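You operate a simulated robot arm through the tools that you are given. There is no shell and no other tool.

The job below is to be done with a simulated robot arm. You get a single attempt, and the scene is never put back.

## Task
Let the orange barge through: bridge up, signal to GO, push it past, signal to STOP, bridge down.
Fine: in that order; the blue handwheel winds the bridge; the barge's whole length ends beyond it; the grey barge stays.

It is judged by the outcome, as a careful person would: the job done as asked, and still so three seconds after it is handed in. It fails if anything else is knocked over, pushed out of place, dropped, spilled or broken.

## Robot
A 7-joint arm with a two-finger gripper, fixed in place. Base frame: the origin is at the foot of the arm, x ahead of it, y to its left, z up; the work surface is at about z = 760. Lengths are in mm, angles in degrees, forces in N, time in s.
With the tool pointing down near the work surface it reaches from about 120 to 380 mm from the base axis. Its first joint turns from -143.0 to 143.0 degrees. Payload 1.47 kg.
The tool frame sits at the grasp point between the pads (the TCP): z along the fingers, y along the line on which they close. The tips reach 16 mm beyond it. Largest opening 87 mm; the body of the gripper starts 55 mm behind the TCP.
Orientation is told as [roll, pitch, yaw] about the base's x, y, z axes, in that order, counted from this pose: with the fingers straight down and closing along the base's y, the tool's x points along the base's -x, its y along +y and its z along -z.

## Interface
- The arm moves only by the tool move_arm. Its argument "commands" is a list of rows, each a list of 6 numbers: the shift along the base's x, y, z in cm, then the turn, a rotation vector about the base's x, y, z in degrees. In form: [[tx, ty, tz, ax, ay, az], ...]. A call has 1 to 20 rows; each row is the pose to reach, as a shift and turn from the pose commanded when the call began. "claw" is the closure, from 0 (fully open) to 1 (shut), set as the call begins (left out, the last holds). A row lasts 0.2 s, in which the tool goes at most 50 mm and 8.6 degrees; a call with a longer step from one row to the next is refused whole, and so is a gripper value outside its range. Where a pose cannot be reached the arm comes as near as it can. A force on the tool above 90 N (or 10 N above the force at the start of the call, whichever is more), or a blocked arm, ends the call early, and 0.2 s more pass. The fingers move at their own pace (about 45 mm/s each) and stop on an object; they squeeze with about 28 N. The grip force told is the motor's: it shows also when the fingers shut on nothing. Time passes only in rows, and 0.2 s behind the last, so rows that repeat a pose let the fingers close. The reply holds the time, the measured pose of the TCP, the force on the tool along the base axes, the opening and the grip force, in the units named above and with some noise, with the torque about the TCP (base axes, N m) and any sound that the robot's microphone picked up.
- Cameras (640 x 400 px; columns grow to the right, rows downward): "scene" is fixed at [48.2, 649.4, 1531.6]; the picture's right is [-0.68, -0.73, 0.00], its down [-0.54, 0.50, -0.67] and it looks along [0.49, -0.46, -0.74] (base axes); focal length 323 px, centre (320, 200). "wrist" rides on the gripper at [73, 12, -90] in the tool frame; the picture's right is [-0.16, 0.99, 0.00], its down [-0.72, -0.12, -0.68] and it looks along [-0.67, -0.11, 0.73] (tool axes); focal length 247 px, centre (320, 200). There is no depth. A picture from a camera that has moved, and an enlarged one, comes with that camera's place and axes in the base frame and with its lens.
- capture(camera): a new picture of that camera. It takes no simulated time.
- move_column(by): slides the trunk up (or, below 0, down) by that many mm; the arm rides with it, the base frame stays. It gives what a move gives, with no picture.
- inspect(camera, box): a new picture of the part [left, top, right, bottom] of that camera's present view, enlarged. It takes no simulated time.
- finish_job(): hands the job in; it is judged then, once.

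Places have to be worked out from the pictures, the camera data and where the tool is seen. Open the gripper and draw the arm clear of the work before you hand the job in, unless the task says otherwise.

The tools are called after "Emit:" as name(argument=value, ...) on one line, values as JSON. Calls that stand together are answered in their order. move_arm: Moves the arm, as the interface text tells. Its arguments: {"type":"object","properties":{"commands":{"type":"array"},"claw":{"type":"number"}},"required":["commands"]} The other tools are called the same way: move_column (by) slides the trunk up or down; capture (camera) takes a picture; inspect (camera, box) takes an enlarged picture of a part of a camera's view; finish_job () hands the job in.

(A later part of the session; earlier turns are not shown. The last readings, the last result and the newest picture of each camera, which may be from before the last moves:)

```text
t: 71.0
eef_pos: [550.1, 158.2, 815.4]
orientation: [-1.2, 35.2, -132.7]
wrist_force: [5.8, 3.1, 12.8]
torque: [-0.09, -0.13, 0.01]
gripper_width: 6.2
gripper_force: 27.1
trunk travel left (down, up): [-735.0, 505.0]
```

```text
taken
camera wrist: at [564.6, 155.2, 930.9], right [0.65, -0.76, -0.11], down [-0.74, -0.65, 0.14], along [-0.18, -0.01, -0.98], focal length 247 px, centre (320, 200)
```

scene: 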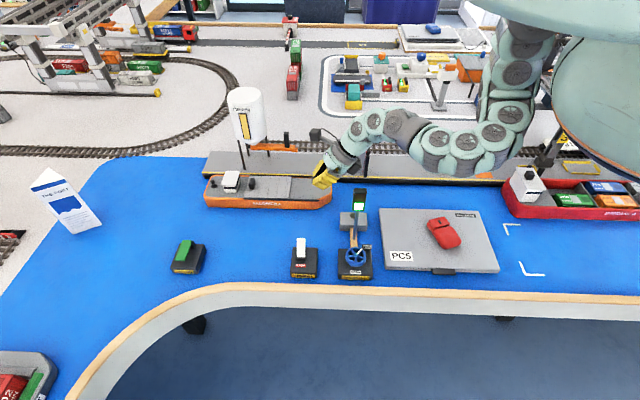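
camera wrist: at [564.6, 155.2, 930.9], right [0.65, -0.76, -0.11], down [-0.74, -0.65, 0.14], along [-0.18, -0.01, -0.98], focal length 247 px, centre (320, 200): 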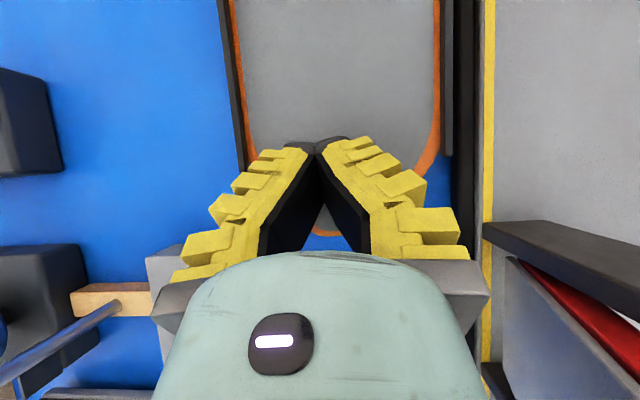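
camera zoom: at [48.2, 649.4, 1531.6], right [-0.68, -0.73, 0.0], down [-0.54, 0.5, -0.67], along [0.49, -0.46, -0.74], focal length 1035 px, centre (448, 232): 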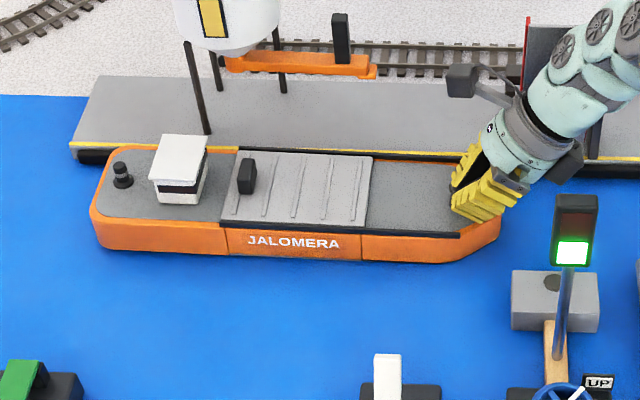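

The barge moved about 14 mm with the fingertips, so friction dragging works. I'll continue the drag another 80 mm at the same press and check the clearance.

Emit:
move_arm(commands=[[-0.54, -0.58, 0, 0, 0, 0], [-1.09, -1.17, 0, 0, 0, 0], [-1.63, -1.75, 0, 0, 0, 0], [-2.18, -2.34, 0, 0, 0, 0], [-2.72, -2.92, 0, 0, 0, 0], [-3.26, -3.5, 0, 0, 0, 0], [-3.81, -4.09, 0, 0, 0, 0], [-4.35, -4.67, 0, 0, 0, 0], [-4.9, -5.26, 0, 0, 0, 0], [-5.44, -5.84, 0, 0, 0, 0], [-5.44, -5.84, 0, 0, 0, 0]], claw=1)

Emit:
capture(camera="scene")

Emit:
capture(camera="wrist")

```text
t: 73.5
eef_pos: [496.4, 98.2, 814.7]
orientation: [-1.3, 35.3, -132.8]
wrist_force: [5.6, 6.2, 18.2]
torque: [-0.07, -0.13, 0.05]
gripper_width: 6.3
gripper_force: 27.8
trunk travel left (down, up): [-735.0, 505.0]
```

```text
taken
```

scene: 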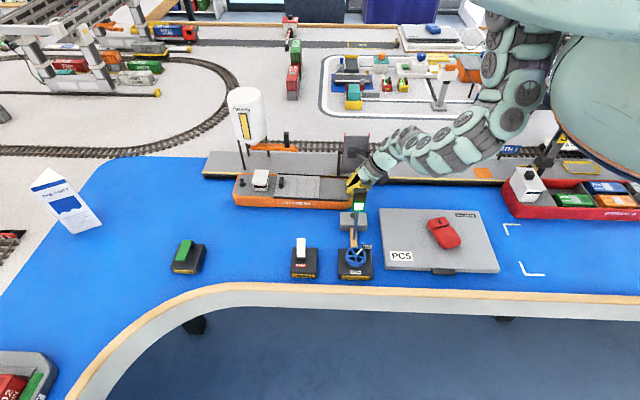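

```text
taken
camera wrist: at [511.6, 96.9, 930.6], right [0.65, -0.76, -0.11], down [-0.74, -0.65, 0.14], along [-0.18, -0.01, -0.98], focal length 247 px, centre (320, 200)
```

wrist: 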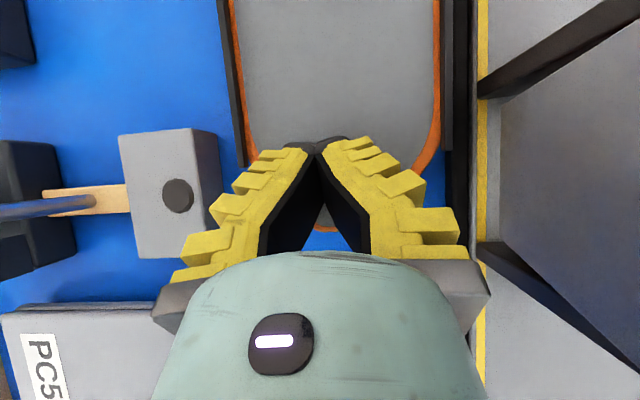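

The barge follows exactly, still aligned, with its bow now under the raised bridge. Continuing another 80 mm.

Emit:
move_arm(commands=[[-0.54, -0.58, 0, 0, 0, 0], [-1.09, -1.17, 0, 0, 0, 0], [-1.63, -1.75, 0, 0, 0, 0], [-2.18, -2.34, 0, 0, 0, 0], [-2.72, -2.92, 0, 0, 0, 0], [-3.26, -3.5, 0, 0, 0, 0], [-3.81, -4.09, 0, 0, 0, 0], [-4.35, -4.67, 0, 0, 0, 0], [-4.9, -5.26, 0, 0, 0, 0], [-5.44, -5.84, 0, 0, 0, 0], [-5.44, -5.84, 0, 0, 0, 0]], claw=1)

Emit:
capture(camera="scene")

Emit:
capture(camera="wrist")

```text
t: 75.8
eef_pos: [440.5, 40.8, 814.4]
orientation: [-1.1, 35.1, -132.7]
wrist_force: [5.2, 4.1, 13.3]
torque: [-0.07, -0.13, 0.01]
gripper_width: 6.1
gripper_force: 26.9
trunk travel left (down, up): [-735.0, 505.0]
```

```text
taken
```

scene: 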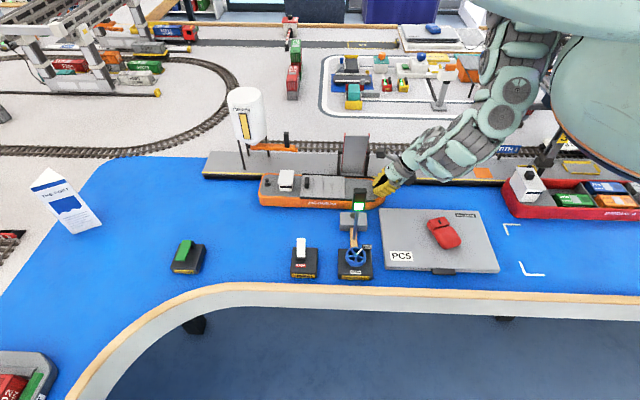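

```text
taken
camera wrist: at [455.2, 37.8, 930.6], right [0.65, -0.76, -0.11], down [-0.74, -0.65, 0.14], along [-0.18, -0.01, -0.98], focal length 247 px, centre (320, 200)
```

wrist: 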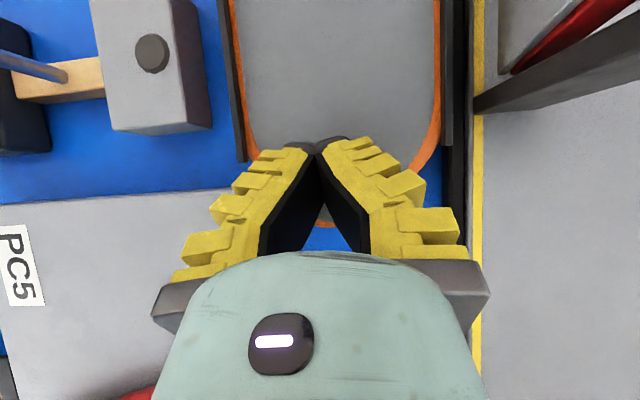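

The barge is still tracking straight, but the laptop's corner is close to its side. I'll enlarge that area before going further.

Emit:
inspect(camera="wrist", box=[150, 100, 310, 250])

Emit:
inspect(camera="scene", box=[330, 160, 450, 240])

Emit:
inspect(camera="scene", box=[240, 150, 400, 250])

```text
2.67 times, centred on (230, 175) of wrist
camera zoom: at [455.2, 37.8, 930.6], right [0.65, -0.76, -0.11], down [-0.74, -0.65, 0.14], along [-0.18, -0.01, -0.98], focal length 659 px, centre (560, 267)
```

zoom: 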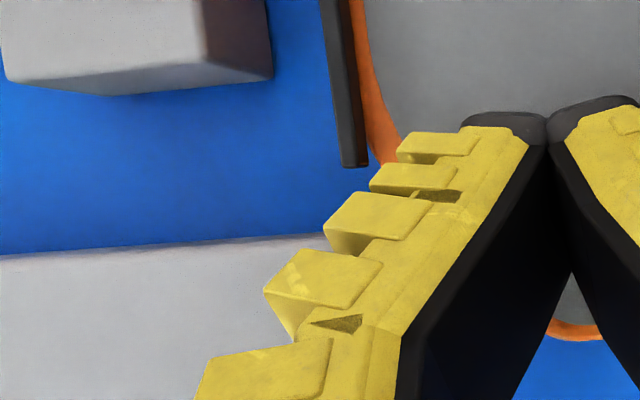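

```text
5.00 times, centred on (390, 200) of scene
camera zoom: at [48.2, 649.4, 1531.6], right [-0.68, -0.73, 0.0], down [-0.54, 0.5, -0.67], along [0.49, -0.46, -0.74], focal length 1617 px, centre (-30, 200)
```

zoom: 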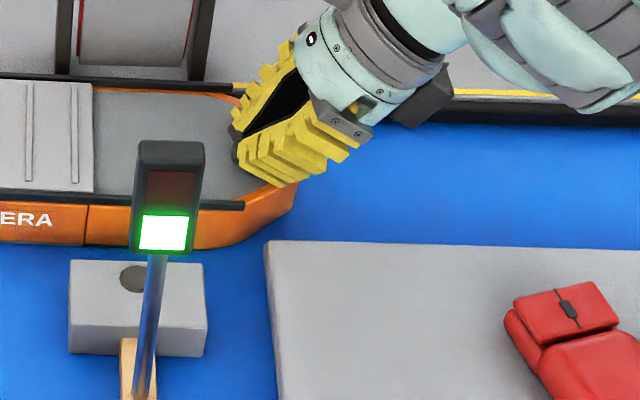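

```text
4.00 times, centred on (320, 200) of scene
camera zoom: at [48.2, 649.4, 1531.6], right [-0.68, -0.73, 0.0], down [-0.54, 0.5, -0.67], along [0.49, -0.46, -0.74], focal length 1294 px, centre (320, 200)
```

zoom: 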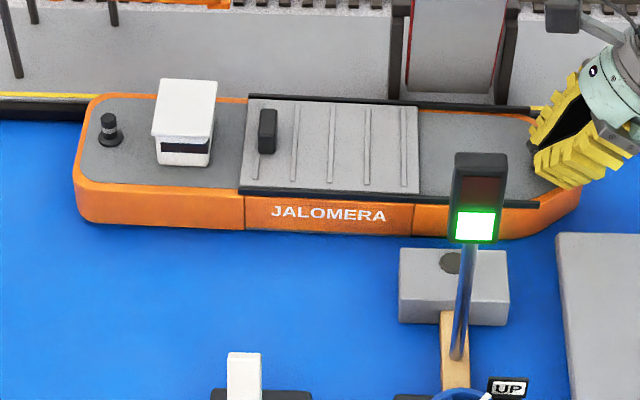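

The canal actually runs along (-0.707, -0.707), and there's only about a 10 mm gap between the barge's near side and the laptop. The quay side has about 12 mm spare. I'll drag another 80 mm while easing the bow about 8 mm toward the quay.

Emit:
move_arm(commands=[[-0.51, -0.62, 0, 0, 0, 0], [-1.02, -1.24, 0, 0, 0, 0], [-1.53, -1.87, 0, 0, 0, 0], [-2.04, -2.49, 0, 0, 0, 0], [-2.55, -3.11, 0, 0, 0, 0], [-3.05, -3.73, 0, 0, 0, 0], [-3.56, -4.35, 0, 0, 0, 0], [-4.07, -4.98, 0, 0, 0, 0], [-4.58, -5.6, 0, 0, 0, 0], [-5.09, -6.22, 0, 0, 0, 0], [-5.09, -6.22, 0, 0, 0, 0]], claw=1)

Emit:
capture(camera="scene")

Emit:
capture(camera="wrist")

Emit:
inspect(camera="scene", box=[260, 150, 460, 250])

```text
t: 78.2
eef_pos: [393.7, -18.2, 814.4]
orientation: [-0.9, 35.8, -132.6]
wrist_force: [5.5, 17.7, 38.6]
torque: [-0.07, -0.18, 0.09]
gripper_width: 6.2
gripper_force: 27.0
trunk travel left (down, up): [-735.0, 505.0]
```

```text
taken
```

scene: 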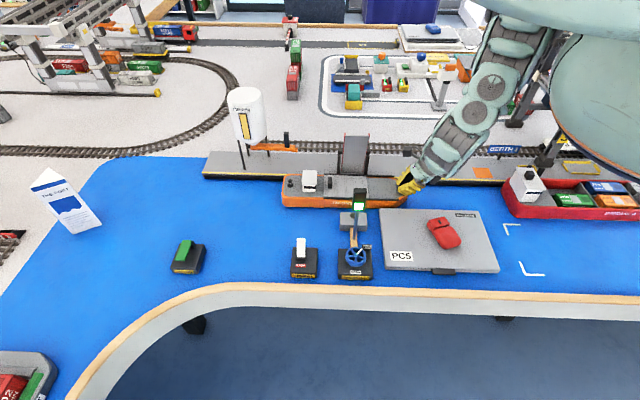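

```text
taken
camera wrist: at [407.7, -22.0, 930.0], right [0.65, -0.75, -0.11], down [-0.74, -0.66, 0.13], along [-0.17, -0.01, -0.99], focal length 247 px, centre (320, 200)
```

wrist: 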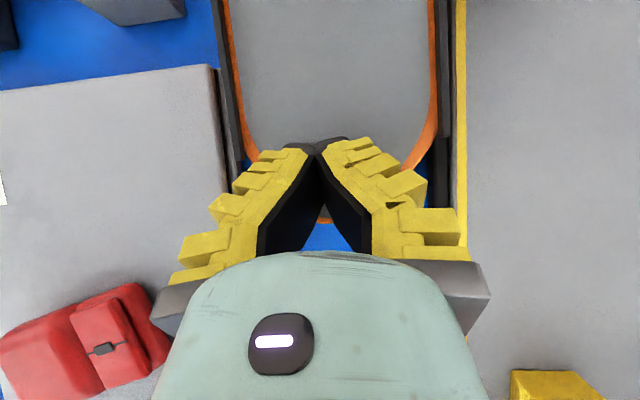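

```text
3.20 times, centred on (360, 200) of scene
camera zoom: at [48.2, 649.4, 1531.6], right [-0.68, -0.73, 0.0], down [-0.54, 0.5, -0.67], along [0.49, -0.46, -0.74], focal length 1035 px, centre (192, 200)
```

zoom: 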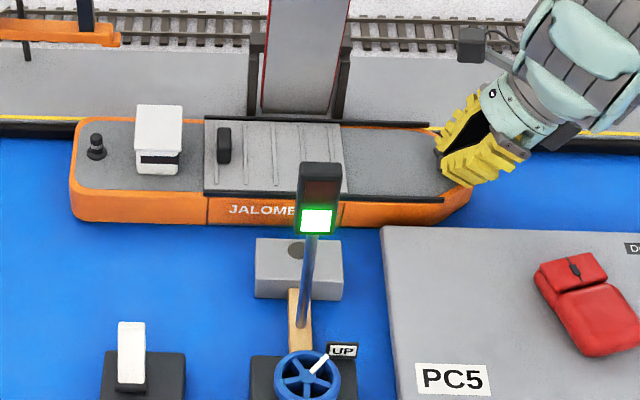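

The side force shows the bow now gently touching the quay, and the press has grown to 38 N. I'll ease the press slightly, and first inspect the laptop gap.

Emit:
inspect(camera="wrist", box=[180, 20, 300, 200])

Emit:
inspect(camera="wrist", box=[400, 0, 500, 150])

Emit:
inspect(camera="scene", box=[360, 170, 440, 230])

```text
2.22 times, centred on (240, 110) of wrist
camera zoom: at [407.7, -22.0, 930.0], right [0.65, -0.75, -0.11], down [-0.74, -0.66, 0.13], along [-0.17, -0.01, -0.99], focal length 549 px, centre (498, 400)
```

zoom: 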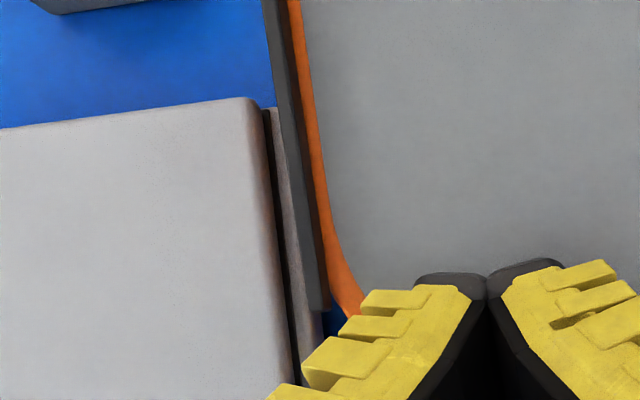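

```text
2.67 times, centred on (450, 75) of wrist
camera zoom: at [407.7, -22.0, 930.0], right [0.65, -0.75, -0.11], down [-0.74, -0.66, 0.13], along [-0.17, -0.01, -0.99], focal length 659 px, centre (-27, 533)
```

zoom: 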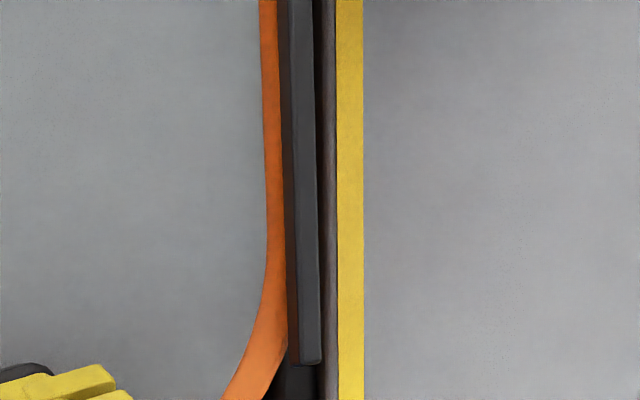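

```text
6.67 times, centred on (400, 200) of scene
camera zoom: at [48.2, 649.4, 1531.6], right [-0.68, -0.73, 0.0], down [-0.54, 0.5, -0.67], along [0.49, -0.46, -0.74], focal length 2156 px, centre (-213, 200)
```

zoom: 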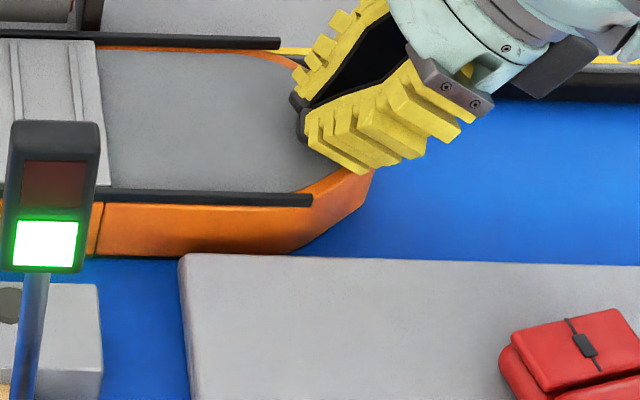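

The gap to the laptop is about 10 mm and the barge lies neatly along the quay. The black handle should now be near (549, 141) and within reach, so I'll lift off the bow deck and move back over it at z≈890.

Emit:
move_arm(commands=[[0, 0, 2, 0, 0, 0], [0, 0, 5, 0, 0, 0], [0, 0, 7.8, 0, 0, 0], [2.5, 2.6, 7.8, 0, 0, 0], [5.1, 5.2, 7.8, 0, 0, 0], [7.7, 7.9, 7.8, 0, 0, 0], [10.3, 10.5, 7.8, 0, 0, 0], [12.4, 12.7, 7.8, 0, 0, 0], [12.4, 12.7, 7.8, 0, 0, 0]], claw=1)

Emit:
capture(camera="scene")

Emit:
capture(camera="wrist")

```text
t: 80.2
eef_pos: [511.4, 106.2, 888.8]
orientation: [-1.5, 35.0, -132.8]
wrist_force: [-3.1, 4.5, -0.1]
torque: [-0.24, -0.17, -0.18]
gripper_width: 0.0
gripper_force: 27.6
trunk travel left (down, up): [-735.0, 505.0]
```

```text
taken
```

scene: 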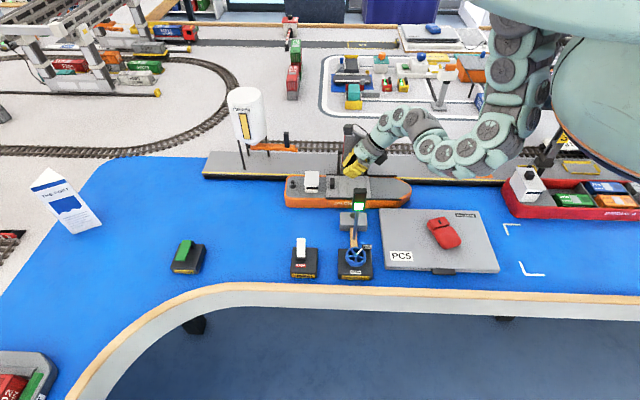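

```text
taken
camera wrist: at [526.1, 103.6, 1004.7], right [0.65, -0.76, -0.11], down [-0.74, -0.66, 0.14], along [-0.18, -0.01, -0.98], focal length 247 px, centre (320, 200)
```

wrist: 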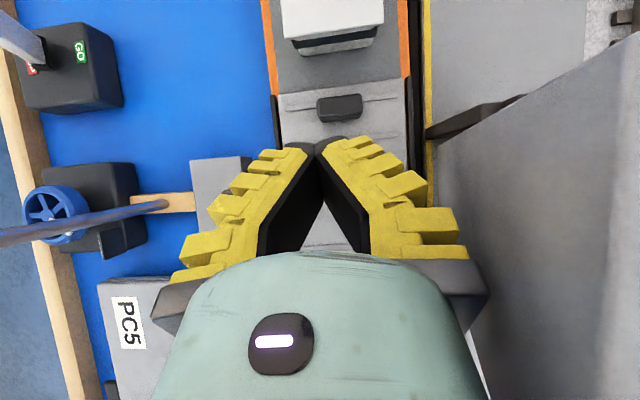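

A small sideways force and torque show the gripper lightly brushing the raised deck. I'll back away 15 mm from it right away and check.

Emit:
move_arm(commands=[[-0.5, 0.5, 0, 0, 0, 0], [-1.06, 1.06, 0, 0, 0, 0], [-1.06, 1.06, 0, 0, 0, 0]], claw=1)

Emit:
inspect(camera="scene", box=[280, 110, 420, 230])

Emit:
capture(camera="wrist")

```text
t: 81.0
eef_pos: [501.8, 114.1, 891.4]
orientation: [-1.2, 35.0, -132.6]
wrist_force: [0.5, 1.1, -0.1]
torque: [0.0, -0.01, 0.02]
gripper_width: 0.2
gripper_force: 27.6
trunk travel left (down, up): [-735.0, 505.0]
```

```text
3.33 times, centred on (350, 170) of scene
camera zoom: at [48.2, 649.4, 1531.6], right [-0.68, -0.73, 0.0], down [-0.54, 0.5, -0.67], along [0.49, -0.46, -0.74], focal length 1078 px, centre (220, 300)
```

zoom: 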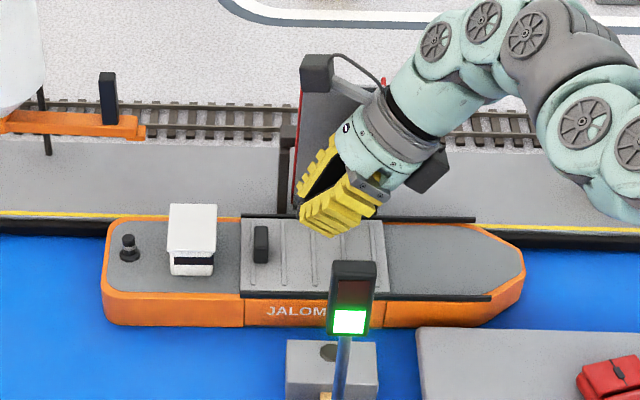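

```text
taken
camera wrist: at [516.0, 111.8, 1006.1], right [0.65, -0.76, -0.11], down [-0.74, -0.66, 0.14], along [-0.18, -0.01, -0.98], focal length 247 px, centre (320, 200)
```

wrist: 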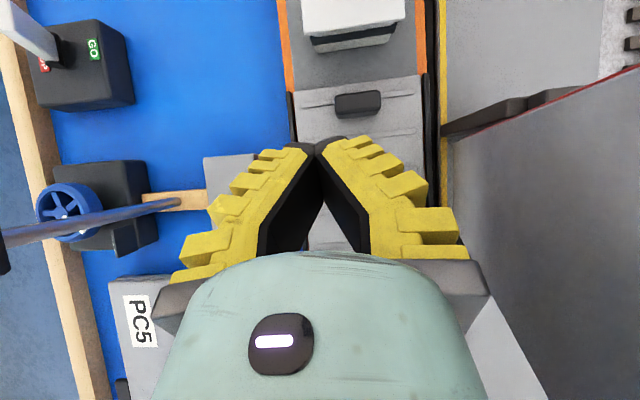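

The deck leans slightly over the water, so gripping the handle there would be tight. Friction towing on the bow deck worked well, so I'll repeat it: lower a little for clearance, move to the deck just ahead of the hatch at about (443, 45), and press there again.

Emit:
move_arm(commands=[[0, 0, -2, 0, 0, 0], [0, 0, -4, 0, 0, 0], [-2, -2.3, -4, 0, 0, 0], [-4, -4.6, -4, 0, 0, 0], [-5.8, -7, -4, 0, 0, 0], [-5.8, -7, -5.5, 0, 0, 0], [-5.8, -7, -5.5, 0, 0, 0]], claw=1)

Emit:
capture(camera="wrist")

Emit:
inspect(camera="scene", box=[270, 120, 430, 240])

```text
t: 82.7
eef_pos: [444.5, 45.8, 835.9]
orientation: [-1.3, 35.0, -132.7]
wrist_force: [-0.3, 0.5, -0.1]
torque: [0.02, 0.01, -0.04]
gripper_width: 0.0
gripper_force: 28.2
trunk travel left (down, up): [-735.0, 505.0]
```

```text
taken
camera wrist: at [459.2, 42.6, 950.9], right [0.65, -0.76, -0.11], down [-0.74, -0.65, 0.14], along [-0.18, -0.01, -0.98], focal length 247 px, centre (320, 200)
```

wrist: 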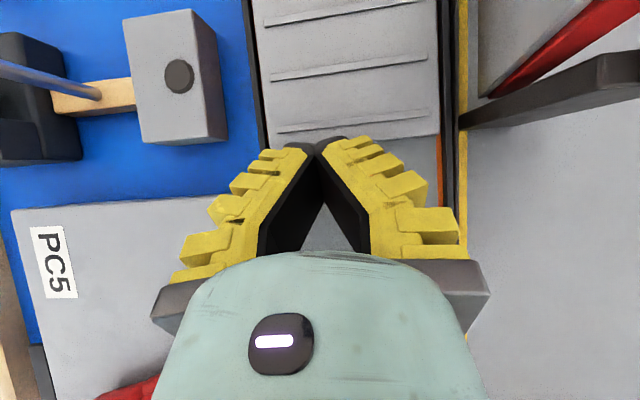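

```text
3.33 times, centred on (350, 180) of scene
camera zoom: at [48.2, 649.4, 1531.6], right [-0.68, -0.73, 0.0], down [-0.54, 0.5, -0.67], along [0.49, -0.46, -0.74], focal length 1078 px, centre (220, 267)
```

zoom: 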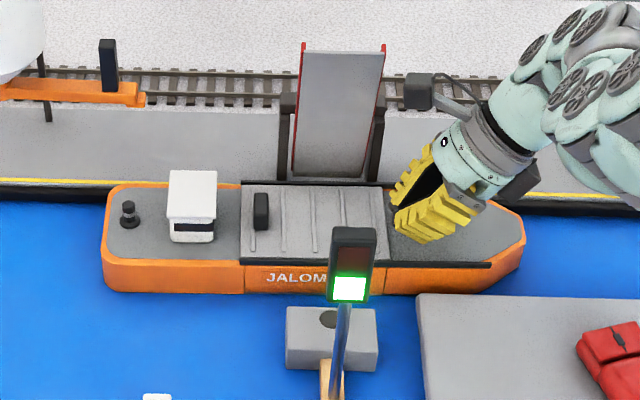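

Well positioned. I'll shift 8 mm forward for clearance from the hatch, then lower to press on the deck.

Emit:
move_arm(commands=[[-0.57, -0.57, -0.5, 0, 0, 0], [-0.57, -0.57, -1.1, 0, 0, 0], [-0.57, -0.57, -1.6, 0, 0, 0], [-0.57, -0.57, -2.0, 0, 0, 0], [-0.57, -0.57, -2.2, 0, 0, 0], [-0.57, -0.57, -2.2, 0, 0, 0]], claw=1)

```text
t: 84.0
eef_pos: [437.9, 38.8, 816.5]
orientation: [-1.3, 35.5, -132.8]
wrist_force: [-32.9, -1.7, 73.3]
torque: [-0.71, 0.28, -0.29]
gripper_width: 5.9
gripper_force: 27.6
trunk travel left (down, up): [-735.0, 505.0]
stopped in row 6: the force on the tool passed its limit at 94 N (the readings are from after the stop); the commanded pose is now the measured one
```

That pressed much harder than expected, so it probably caught the hatch edge. I'll lift 8 mm at once and look.

Emit:
move_arm(commands=[[0, 0, 0.4, 0, 0, 0], [0, 0, 0.8, 0, 0, 0], [0, 0, 0.8, 0, 0, 0]], claw=1)

Emit:
capture(camera="wrist")

Emit:
inspect(camera="scene", box=[270, 120, 430, 240])

```text
t: 84.8
eef_pos: [438.7, 38.0, 822.3]
orientation: [-1.2, 35.2, -132.7]
wrist_force: [-0.3, -0.6, 0.9]
torque: [-0.04, 0.02, 0.0]
gripper_width: 0.1
gripper_force: 27.5
trunk travel left (down, up): [-735.0, 505.0]
```

```text
taken
camera wrist: at [452.6, 36.1, 937.1], right [0.65, -0.75, -0.11], down [-0.74, -0.66, 0.14], along [-0.18, -0.01, -0.98], focal length 247 px, centre (320, 200)
```

wrist: 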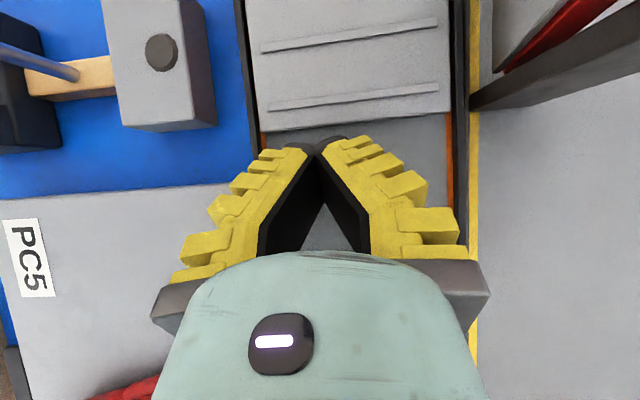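

```text
3.33 times, centred on (350, 180) of scene
camera zoom: at [48.2, 649.4, 1531.6], right [-0.68, -0.73, 0.0], down [-0.54, 0.5, -0.67], along [0.49, -0.46, -0.74], focal length 1078 px, centre (220, 267)
```

zoom: 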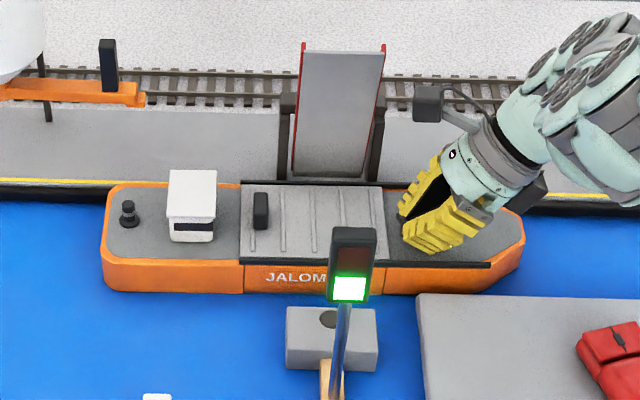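

Nothing moved. I'll lower again in very small steps to get a light press of about 15 N.

Emit:
move_arm(commands=[[-0.2, -0.2, -0.3, 0, 0, 0], [-0.2, -0.2, -0.5, 0, 0, 0], [-0.2, -0.2, -0.5, 0, 0, 0]], claw=1)

Emit:
move_arm(commands=[[0, 0, -0.1, 0, 0, 0], [0, 0, -0.2, 0, 0, 0], [0, 0, -0.2, 0, 0, 0]], claw=1)

```text
t: 85.6
eef_pos: [436.5, 39.4, 818.3]
orientation: [-1.3, 35.5, -132.7]
wrist_force: [-6.7, 4.1, 23.8]
torque: [-0.18, 0.02, 0.03]
gripper_width: 6.0
gripper_force: 26.8
trunk travel left (down, up): [-735.0, 505.0]
```

```text
t: 86.4
eef_pos: [437.6, 37.9, 816.2]
orientation: [-1.4, 35.3, -132.8]
wrist_force: [-17.9, 4.5, 47.8]
torque: [-0.4, 0.09, -0.15]
gripper_width: 5.9
gripper_force: 27.7
trunk travel left (down, up): [-735.0, 505.0]
```

The press is 48 N now, more than needed. I'll ease up 2 mm and tow 60 mm along the canal.

Emit:
move_arm(commands=[[0, 0, 0.2, 0, 0, 0], [-0.57, -0.57, 0.2, 0, 0, 0], [-1.13, -1.13, 0.2, 0, 0, 0], [-1.7, -1.7, 0.2, 0, 0, 0], [-2.26, -2.26, 0.2, 0, 0, 0], [-2.83, -2.83, 0.2, 0, 0, 0], [-3.39, -3.39, 0.2, 0, 0, 0], [-3.96, -3.96, 0.2, 0, 0, 0], [-4.24, -4.24, 0.2, 0, 0, 0], [-4.24, -4.24, 0.2, 0, 0, 0]], claw=1)

Emit:
capture(camera="wrist")

Emit:
inspect(camera="scene", box=[290, 120, 450, 240])

```text
t: 88.6
eef_pos: [395.1, -4.2, 819.3]
orientation: [-1.3, 35.4, -132.7]
wrist_force: [2.1, 2.9, 7.8]
torque: [-0.06, -0.13, 0.09]
gripper_width: 6.0
gripper_force: 27.9
trunk travel left (down, up): [-735.0, 505.0]
```

```text
taken
camera wrist: at [409.8, -7.2, 934.6], right [0.65, -0.76, -0.11], down [-0.74, -0.65, 0.14], along [-0.18, -0.01, -0.98], focal length 247 px, centre (320, 200)
```

wrist: 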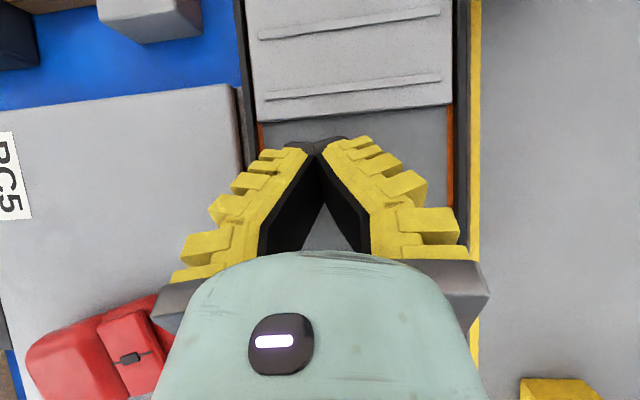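

```text
3.33 times, centred on (370, 180) of scene
camera zoom: at [48.2, 649.4, 1531.6], right [-0.68, -0.73, 0.0], down [-0.54, 0.5, -0.67], along [0.49, -0.46, -0.74], focal length 1078 px, centre (153, 267)
```

zoom: 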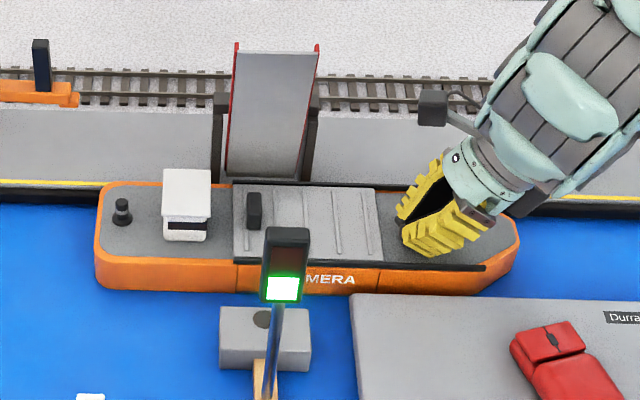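

The barge moved about 56 mm with slight slip. I'll add a little pressure and tow another 80 mm.

Emit:
move_arm(commands=[[0, 0, -0.15, 0, 0, 0], [-0.57, -0.57, -0.15, 0, 0, 0], [-1.13, -1.13, -0.15, 0, 0, 0], [-1.7, -1.7, -0.15, 0, 0, 0], [-2.26, -2.26, -0.15, 0, 0, 0], [-2.83, -2.83, -0.15, 0, 0, 0], [-3.39, -3.39, -0.15, 0, 0, 0], [-3.96, -3.96, -0.15, 0, 0, 0], [-4.53, -4.53, -0.15, 0, 0, 0], [-5.09, -5.09, -0.15, 0, 0, 0], [-5.66, -5.66, -0.15, 0, 0, 0], [-5.66, -5.66, -0.15, 0, 0, 0]], claw=1)

Emit:
capture(camera="wrist")

Emit:
capture(camera="scene")

```text
t: 91.2
eef_pos: [338.6, -60.0, 815.9]
orientation: [-1.1, 35.3, -132.6]
wrist_force: [3.5, 4.5, 20.9]
torque: [-0.09, -0.09, 0.04]
gripper_width: 6.1
gripper_force: 28.0
trunk travel left (down, up): [-735.0, 505.0]
```

```text
taken
camera wrist: at [353.7, -64.0, 932.5], right [0.65, -0.76, -0.11], down [-0.74, -0.65, 0.14], along [-0.17, -0.01, -0.98], focal length 247 px, centre (320, 200)
```

wrist: 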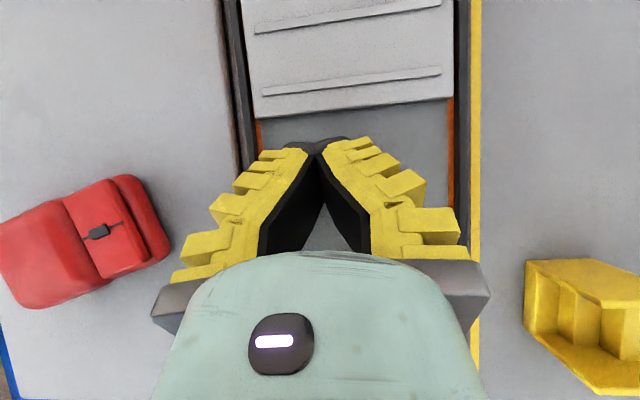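

```text
taken
```

scene: 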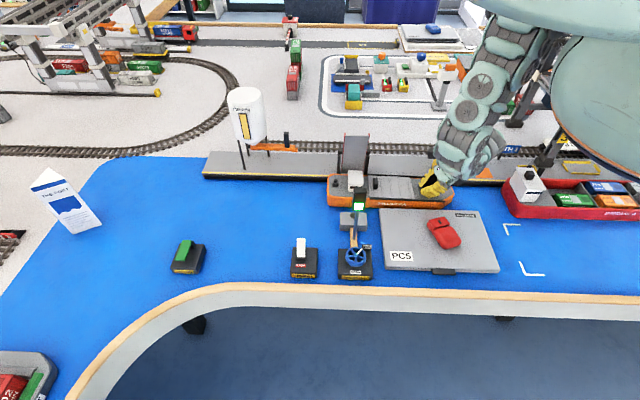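

The tow is going well, with the stern now approaching the bridge. I'll measure it and check the laptop gap.

Emit:
inspect(camera="scene", box=[310, 150, 470, 240])

Emit:
inspect(camera="wrist", box=[190, 0, 300, 180])

Emit:
inspect(camera="scene", box=[430, 150, 560, 240])

```text
4.00 times, centred on (390, 195) of scene
camera zoom: at [48.2, 649.4, 1531.6], right [-0.68, -0.73, 0.0], down [-0.54, 0.5, -0.67], along [0.49, -0.46, -0.74], focal length 1294 px, centre (40, 220)
```

zoom: 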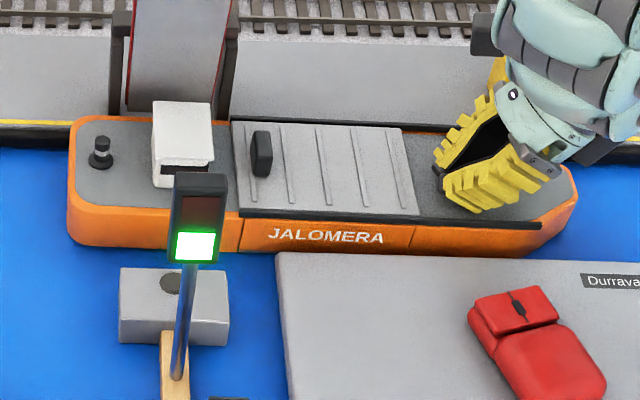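

```text
2.22 times, centred on (245, 90) of wrist
camera zoom: at [353.7, -64.0, 932.5], right [0.65, -0.76, -0.11], down [-0.74, -0.65, 0.14], along [-0.17, -0.01, -0.98], focal length 549 px, centre (487, 444)
```

zoom: 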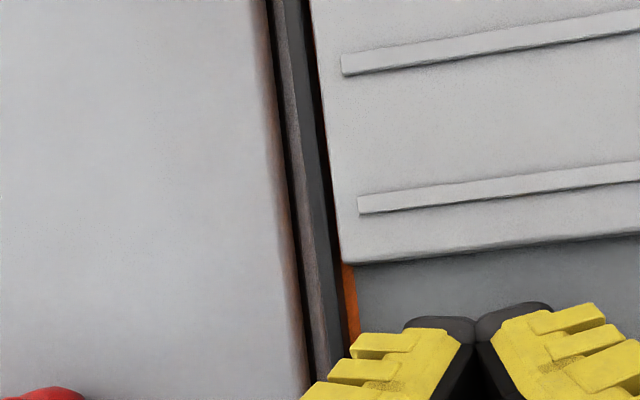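

```text
4.44 times, centred on (495, 195) of scene
camera zoom: at [48.2, 649.4, 1531.6], right [-0.68, -0.73, 0.0], down [-0.54, 0.5, -0.67], along [0.49, -0.46, -0.74], focal length 1437 px, centre (-458, 222)
```

zoom: 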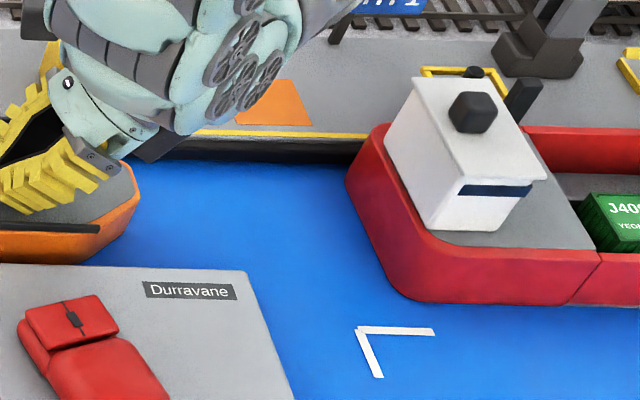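

The window is clear: the barge needs about 130 mm more for its stern to clear the deck line, while its bow stays about 13 mm short of the red ship. I'll tow 70 mm more, then re-measure.

Emit:
move_arm(commands=[[-0.57, -0.57, 0, 0, 0, 0], [-1.13, -1.13, 0, 0, 0, 0], [-1.7, -1.7, 0, 0, 0, 0], [-2.26, -2.26, 0, 0, 0, 0], [-2.83, -2.83, 0, 0, 0, 0], [-3.39, -3.39, 0, 0, 0, 0], [-3.96, -3.96, 0, 0, 0, 0], [-4.53, -4.53, 0, 0, 0, 0], [-4.95, -4.95, 0, 0, 0, 0], [-4.95, -4.95, 0, 0, 0, 0]], claw=1)

Emit:
capture(camera="wrist")

Emit:
inspect(camera="scene", box=[340, 150, 500, 240])

Emit:
capture(camera="scene")

```text
t: 93.4
eef_pos: [290.7, -109.6, 818.0]
orientation: [-1.1, 35.2, -132.8]
wrist_force: [4.0, 3.4, 13.8]
torque: [-0.04, -0.11, 0.05]
gripper_width: 5.8
gripper_force: 27.1
trunk travel left (down, up): [-735.0, 505.0]
```

```text
taken
camera wrist: at [303.6, -112.8, 933.6], right [0.65, -0.76, -0.11], down [-0.74, -0.65, 0.14], along [-0.17, -0.01, -0.98], focal length 247 px, centre (320, 200)
```

wrist: 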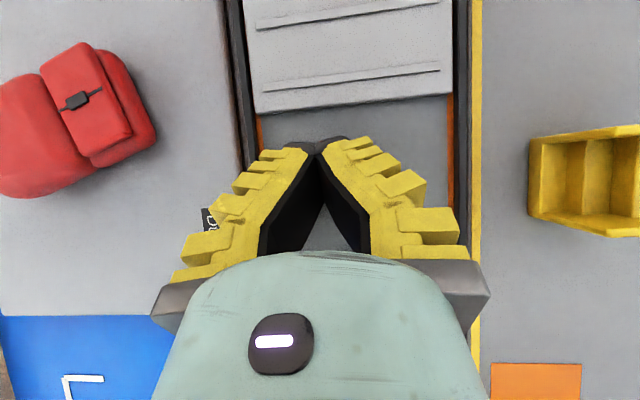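

```text
4.00 times, centred on (420, 195) of scene
camera zoom: at [48.2, 649.4, 1531.6], right [-0.68, -0.73, 0.0], down [-0.54, 0.5, -0.67], along [0.49, -0.46, -0.74], focal length 1294 px, centre (-80, 220)
```

zoom: 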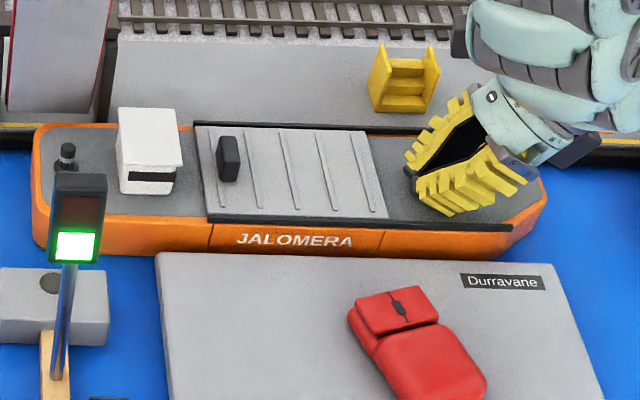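

```text
taken
```

scene: 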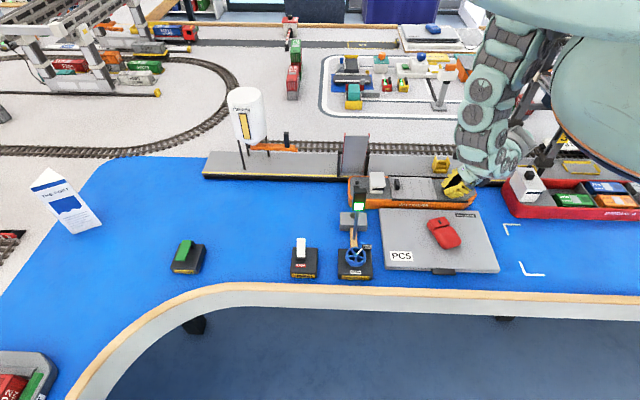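

The stern needs about 64 mm more: about 52 to the deck line plus a margin, with the bow then about 11 mm short of the red ship. I'll tow that now at slow speed.

Emit:
move_arm(commands=[[0, 0, -0.05, 0, 0, 0], [-0.5, -0.5, -0.05, 0, 0, 0], [-1.0, -1.0, -0.05, 0, 0, 0], [-1.5, -1.5, -0.05, 0, 0, 0], [-2.0, -2.0, -0.05, 0, 0, 0], [-2.5, -2.5, -0.05, 0, 0, 0], [-3.0, -3.0, -0.05, 0, 0, 0], [-3.5, -3.5, -0.05, 0, 0, 0], [-3.9, -3.9, -0.05, 0, 0, 0], [-3.9, -3.9, -0.05, 0, 0, 0]], claw=1)

Emit:
inspect(camera="scene", box=[340, 150, 500, 240])

Emit:
inspect(camera="scene", box=[440, 130, 560, 230])

```text
t: 95.6
eef_pos: [250.8, -151.0, 816.4]
orientation: [-1.0, 35.3, -132.7]
wrist_force: [4.5, 6.8, 19.0]
torque: [-0.03, -0.14, 0.03]
gripper_width: 6.0
gripper_force: 27.5
trunk travel left (down, up): [-735.0, 505.0]
```

```text
4.00 times, centred on (420, 195) of scene
camera zoom: at [48.2, 649.4, 1531.6], right [-0.68, -0.73, 0.0], down [-0.54, 0.5, -0.67], along [0.49, -0.46, -0.74], focal length 1294 px, centre (-80, 220)
```

zoom: 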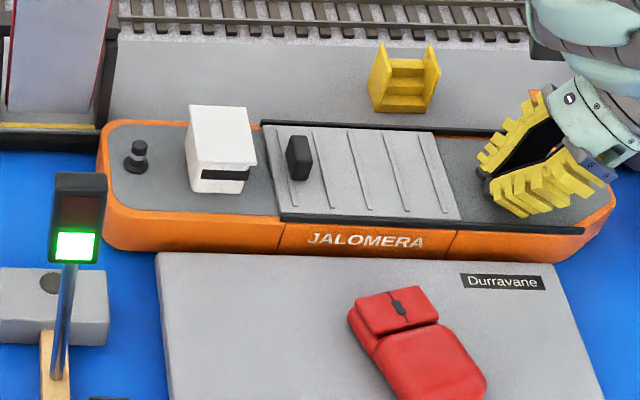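

```text
4.00 times, centred on (500, 180) of scene
camera zoom: at [48.2, 649.4, 1531.6], right [-0.68, -0.73, 0.0], down [-0.54, 0.5, -0.67], along [0.49, -0.46, -0.74], focal length 1294 px, centre (-400, 280)
```

zoom: 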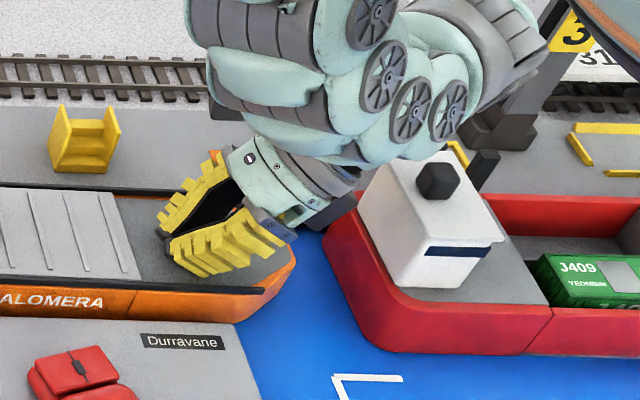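

The stern is right at the deck line and the bow is about 13–25 mm from the red ship, so I need a precise final nudge. I'll lift off and look straight down at the bow gap.

Emit:
move_arm(commands=[[0, 0, 2, 0, 0, 0], [0, 0, 5, 0, 0, 0], [0, 0, 8, 0, 0, 0], [-1.5, -1.5, 10, 0, 0, 0], [-3.5, -3.5, 11, 0, 0, 0], [-5.5, -5.5, 12, 0, 0, 0], [-5.5, -5.5, 12, 0, 0, 0]], claw=1)

Emit:
capture(camera="wrist")

Emit:
capture(camera="scene")

```text
t: 97.2
eef_pos: [198.5, -205.3, 931.5]
orientation: [-1.1, 35.1, -132.7]
wrist_force: [-0.2, 0.8, -0.2]
torque: [0.0, 0.04, 0.02]
gripper_width: 0.0
gripper_force: 28.3
out of reach, approached as far as the arm can: row 6, 7
trunk travel left (down, up): [-735.0, 505.0]
```

```text
taken
camera wrist: at [212.7, -207.6, 1047.6], right [0.65, -0.76, -0.11], down [-0.74, -0.65, 0.14], along [-0.18, -0.01, -0.98], focal length 247 px, centre (320, 200)
```

wrist: 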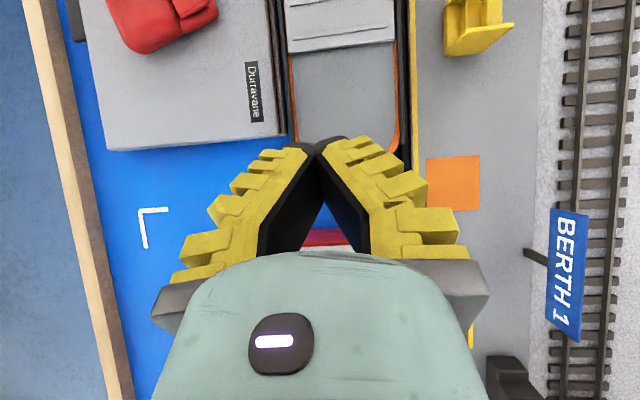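

```text
taken
```

scene: 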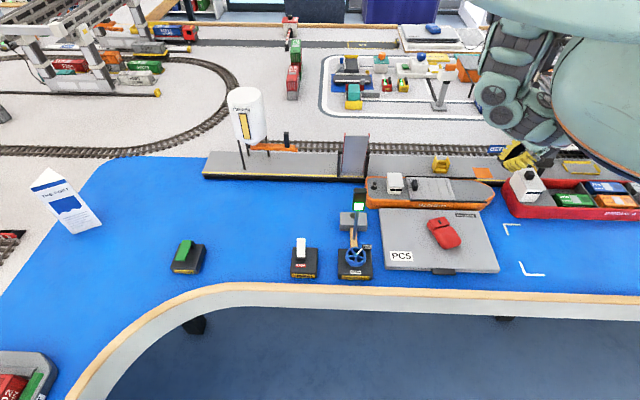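

The scene camera now sees the gap at the bow and the stern at the bridge without obstruction. I'll enlarge both.

Emit:
inspect(camera="scene", box=[470, 165, 550, 225])

Emit:
inspect(camera="scene", box=[330, 160, 410, 230])

Emit:
inspect(camera="wrist", box=[270, 0, 430, 260])

```text
6.67 times, centred on (510, 195) of scene
camera zoom: at [48.2, 649.4, 1531.6], right [-0.68, -0.73, 0.0], down [-0.54, 0.5, -0.67], along [0.49, -0.46, -0.74], focal length 2156 px, centre (-947, 233)
```

zoom: 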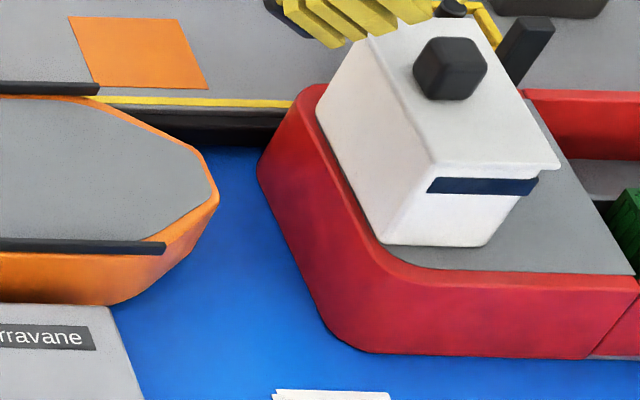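

```text
5.71 times, centred on (370, 195) of scene
camera zoom: at [48.2, 649.4, 1531.6], right [-0.68, -0.73, 0.0], down [-0.54, 0.5, -0.67], along [0.49, -0.46, -0.74], focal length 1848 px, centre (34, 229)
```

zoom: 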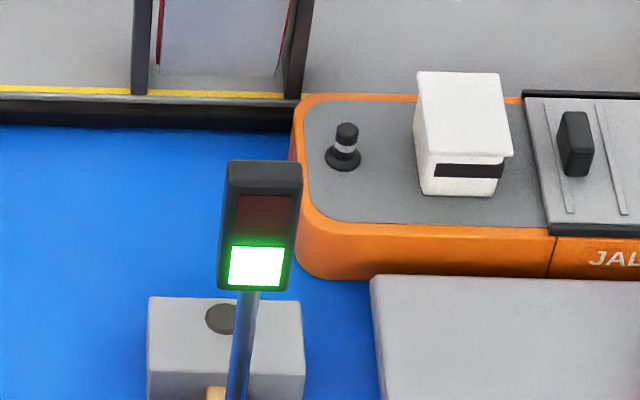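

```text
1.54 times, centred on (350, 130) of wrist
camera zoom: at [212.7, -207.6, 1047.6], right [0.65, -0.76, -0.11], down [-0.74, -0.65, 0.14], along [-0.18, -0.01, -0.98], focal length 380 px, centre (274, 308)
```

zoom: 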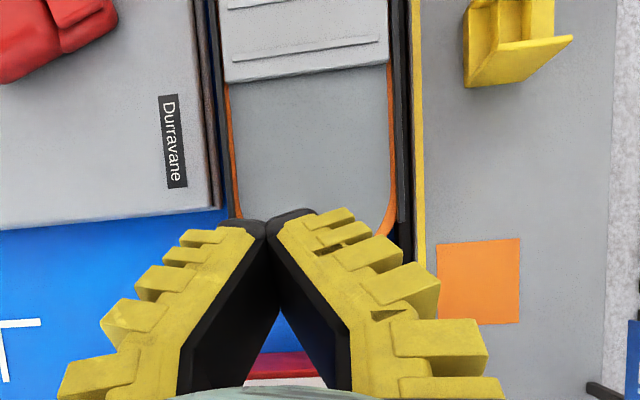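

With the hull's vertical sides accounted for, the stern is about 6 mm past the deck line and the bow gap is about 45 mm. I'll re-press on the bow deck and tow about 20 mm more for a comfortable margin at both ends.

Emit:
move_arm(commands=[[2, 2.1, -1, 0, 0, 0], [4, 4.2, -3, 0, 0, 0], [5.2, 5.4, -6, 0, 0, 0], [5.2, 5.4, -8.5, 0, 0, 0], [5.2, 5.4, -9.5, 0, 0, 0], [5.2, 5.4, -10.5, 0, 0, 0], [5.2, 5.4, -10.5, 0, 0, 0]], claw=1)

Emit:
capture(camera="wrist")

```text
t: 98.8
eef_pos: [249.5, -150.3, 824.9]
orientation: [-1.2, 35.2, -132.7]
wrist_force: [0.4, 0.6, 0.1]
torque: [-0.03, -0.05, 0.04]
gripper_width: 0.2
gripper_force: 27.8
trunk travel left (down, up): [-735.0, 505.0]
```

```text
taken
camera wrist: at [263.3, -153.2, 940.0], right [0.65, -0.76, -0.11], down [-0.74, -0.66, 0.14], along [-0.18, -0.01, -0.98], focal length 247 px, centre (320, 200)
```

wrist: 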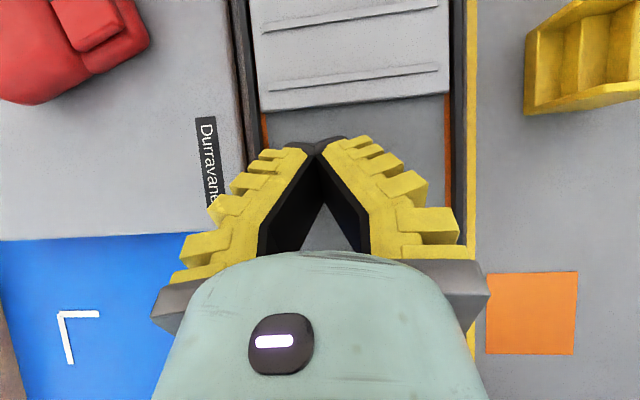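

In position above the deck. Lowering lightly onto it.

Emit:
move_arm(commands=[[0, 0, -0.4, 0, 0, 0], [0, 0, -0.7, 0, 0, 0], [0, 0, -0.7, 0, 0, 0]], claw=1)

```text
t: 99.6
eef_pos: [249.5, -150.5, 818.6]
orientation: [-1.3, 35.4, -132.7]
wrist_force: [-2.6, 3.8, 13.4]
torque: [-0.1, -0.02, 0.03]
gripper_width: 6.1
gripper_force: 27.6
trunk travel left (down, up): [-735.0, 505.0]
```

A 13 N press is about right. Towing about 22 mm further along the canal.

Emit:
move_arm(commands=[[-0.4, -0.4, -0.1, 0, 0, 0], [-0.8, -0.8, -0.1, 0, 0, 0], [-1.2, -1.2, -0.1, 0, 0, 0], [-1.6, -1.6, -0.1, 0, 0, 0], [-1.7, -1.7, -0.1, 0, 0, 0], [-1.7, -1.7, -0.1, 0, 0, 0]], claw=1)

Emit:
inspect(camera="scene", box=[330, 160, 410, 230])

Emit:
inspect(camera="scene", box=[470, 165, 550, 225])

```text
t: 101.0
eef_pos: [232.6, -166.2, 818.9]
orientation: [-1.2, 35.3, -132.6]
wrist_force: [5.9, 3.2, 11.8]
torque: [-0.02, -0.17, 0.02]
gripper_width: 5.9
gripper_force: 28.3
trunk travel left (down, up): [-735.0, 505.0]
```

```text
5.71 times, centred on (370, 195) of scene
camera zoom: at [48.2, 649.4, 1531.6], right [-0.68, -0.73, 0.0], down [-0.54, 0.5, -0.67], along [0.49, -0.46, -0.74], focal length 1848 px, centre (34, 229)
```

zoom: 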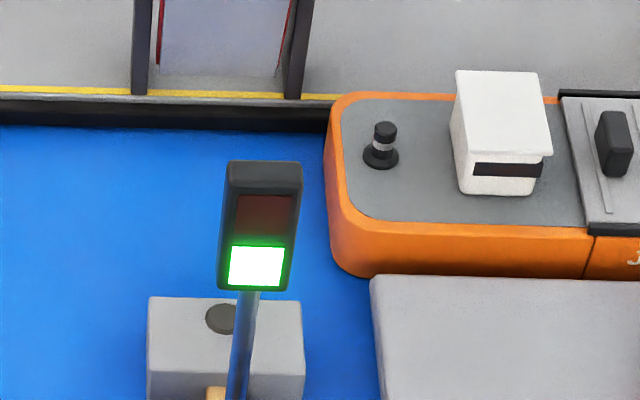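

```text
6.67 times, centred on (510, 195) of scene
camera zoom: at [48.2, 649.4, 1531.6], right [-0.68, -0.73, 0.0], down [-0.54, 0.5, -0.67], along [0.49, -0.46, -0.74], focal length 2156 px, centre (-947, 233)
```

zoom: 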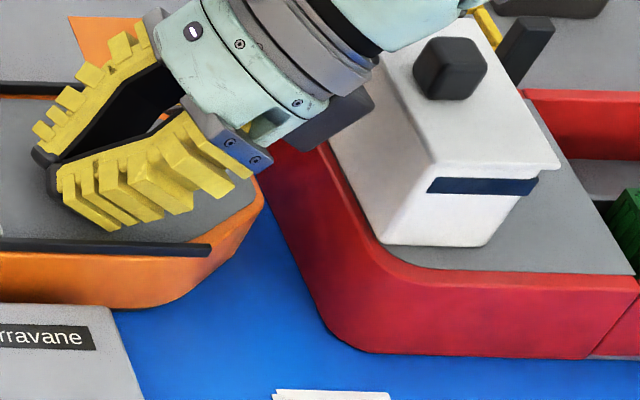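

The stern is about 26 mm past the deck line and the bow has about 28 mm clear to the red ship, which is well placed. I'll lift straight up off the barge and raise the trunk back for the trip to the signal lever.

Emit:
move_arm(commands=[[0, 0, 2, 0, 0, 0], [0, 0, 5, 0, 0, 0], [0, 0, 8, 0, 0, 0], [0, 0, 10, 0, 0, 0], [0, 0, 10, 0, 0, 0]], claw=1)

Emit:
move_column(by=40)

Emit:
capture(camera="scene")

```text
t: 102.2
eef_pos: [228.4, -168.2, 918.5]
orientation: [-1.2, 35.2, -132.9]
wrist_force: [-0.2, 0.6, 0.4]
torque: [0.0, 0.03, -0.04]
gripper_width: 0.0
gripper_force: 28.2
trunk travel left (down, up): [-735.0, 505.0]
```

```text
t: 103.0
eef_pos: [227.6, -169.1, 958.7]
orientation: [-1.2, 35.1, -132.6]
wrist_force: [-0.2, 0.1, 0.0]
torque: [-0.02, -0.05, -0.02]
gripper_width: 0.1
gripper_force: 28.3
trunk travel left (down, up): [-775.0, 465.0]
```

```text
taken
```

scene: 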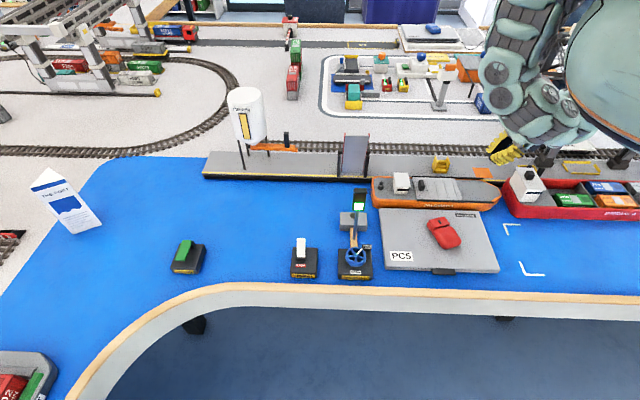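

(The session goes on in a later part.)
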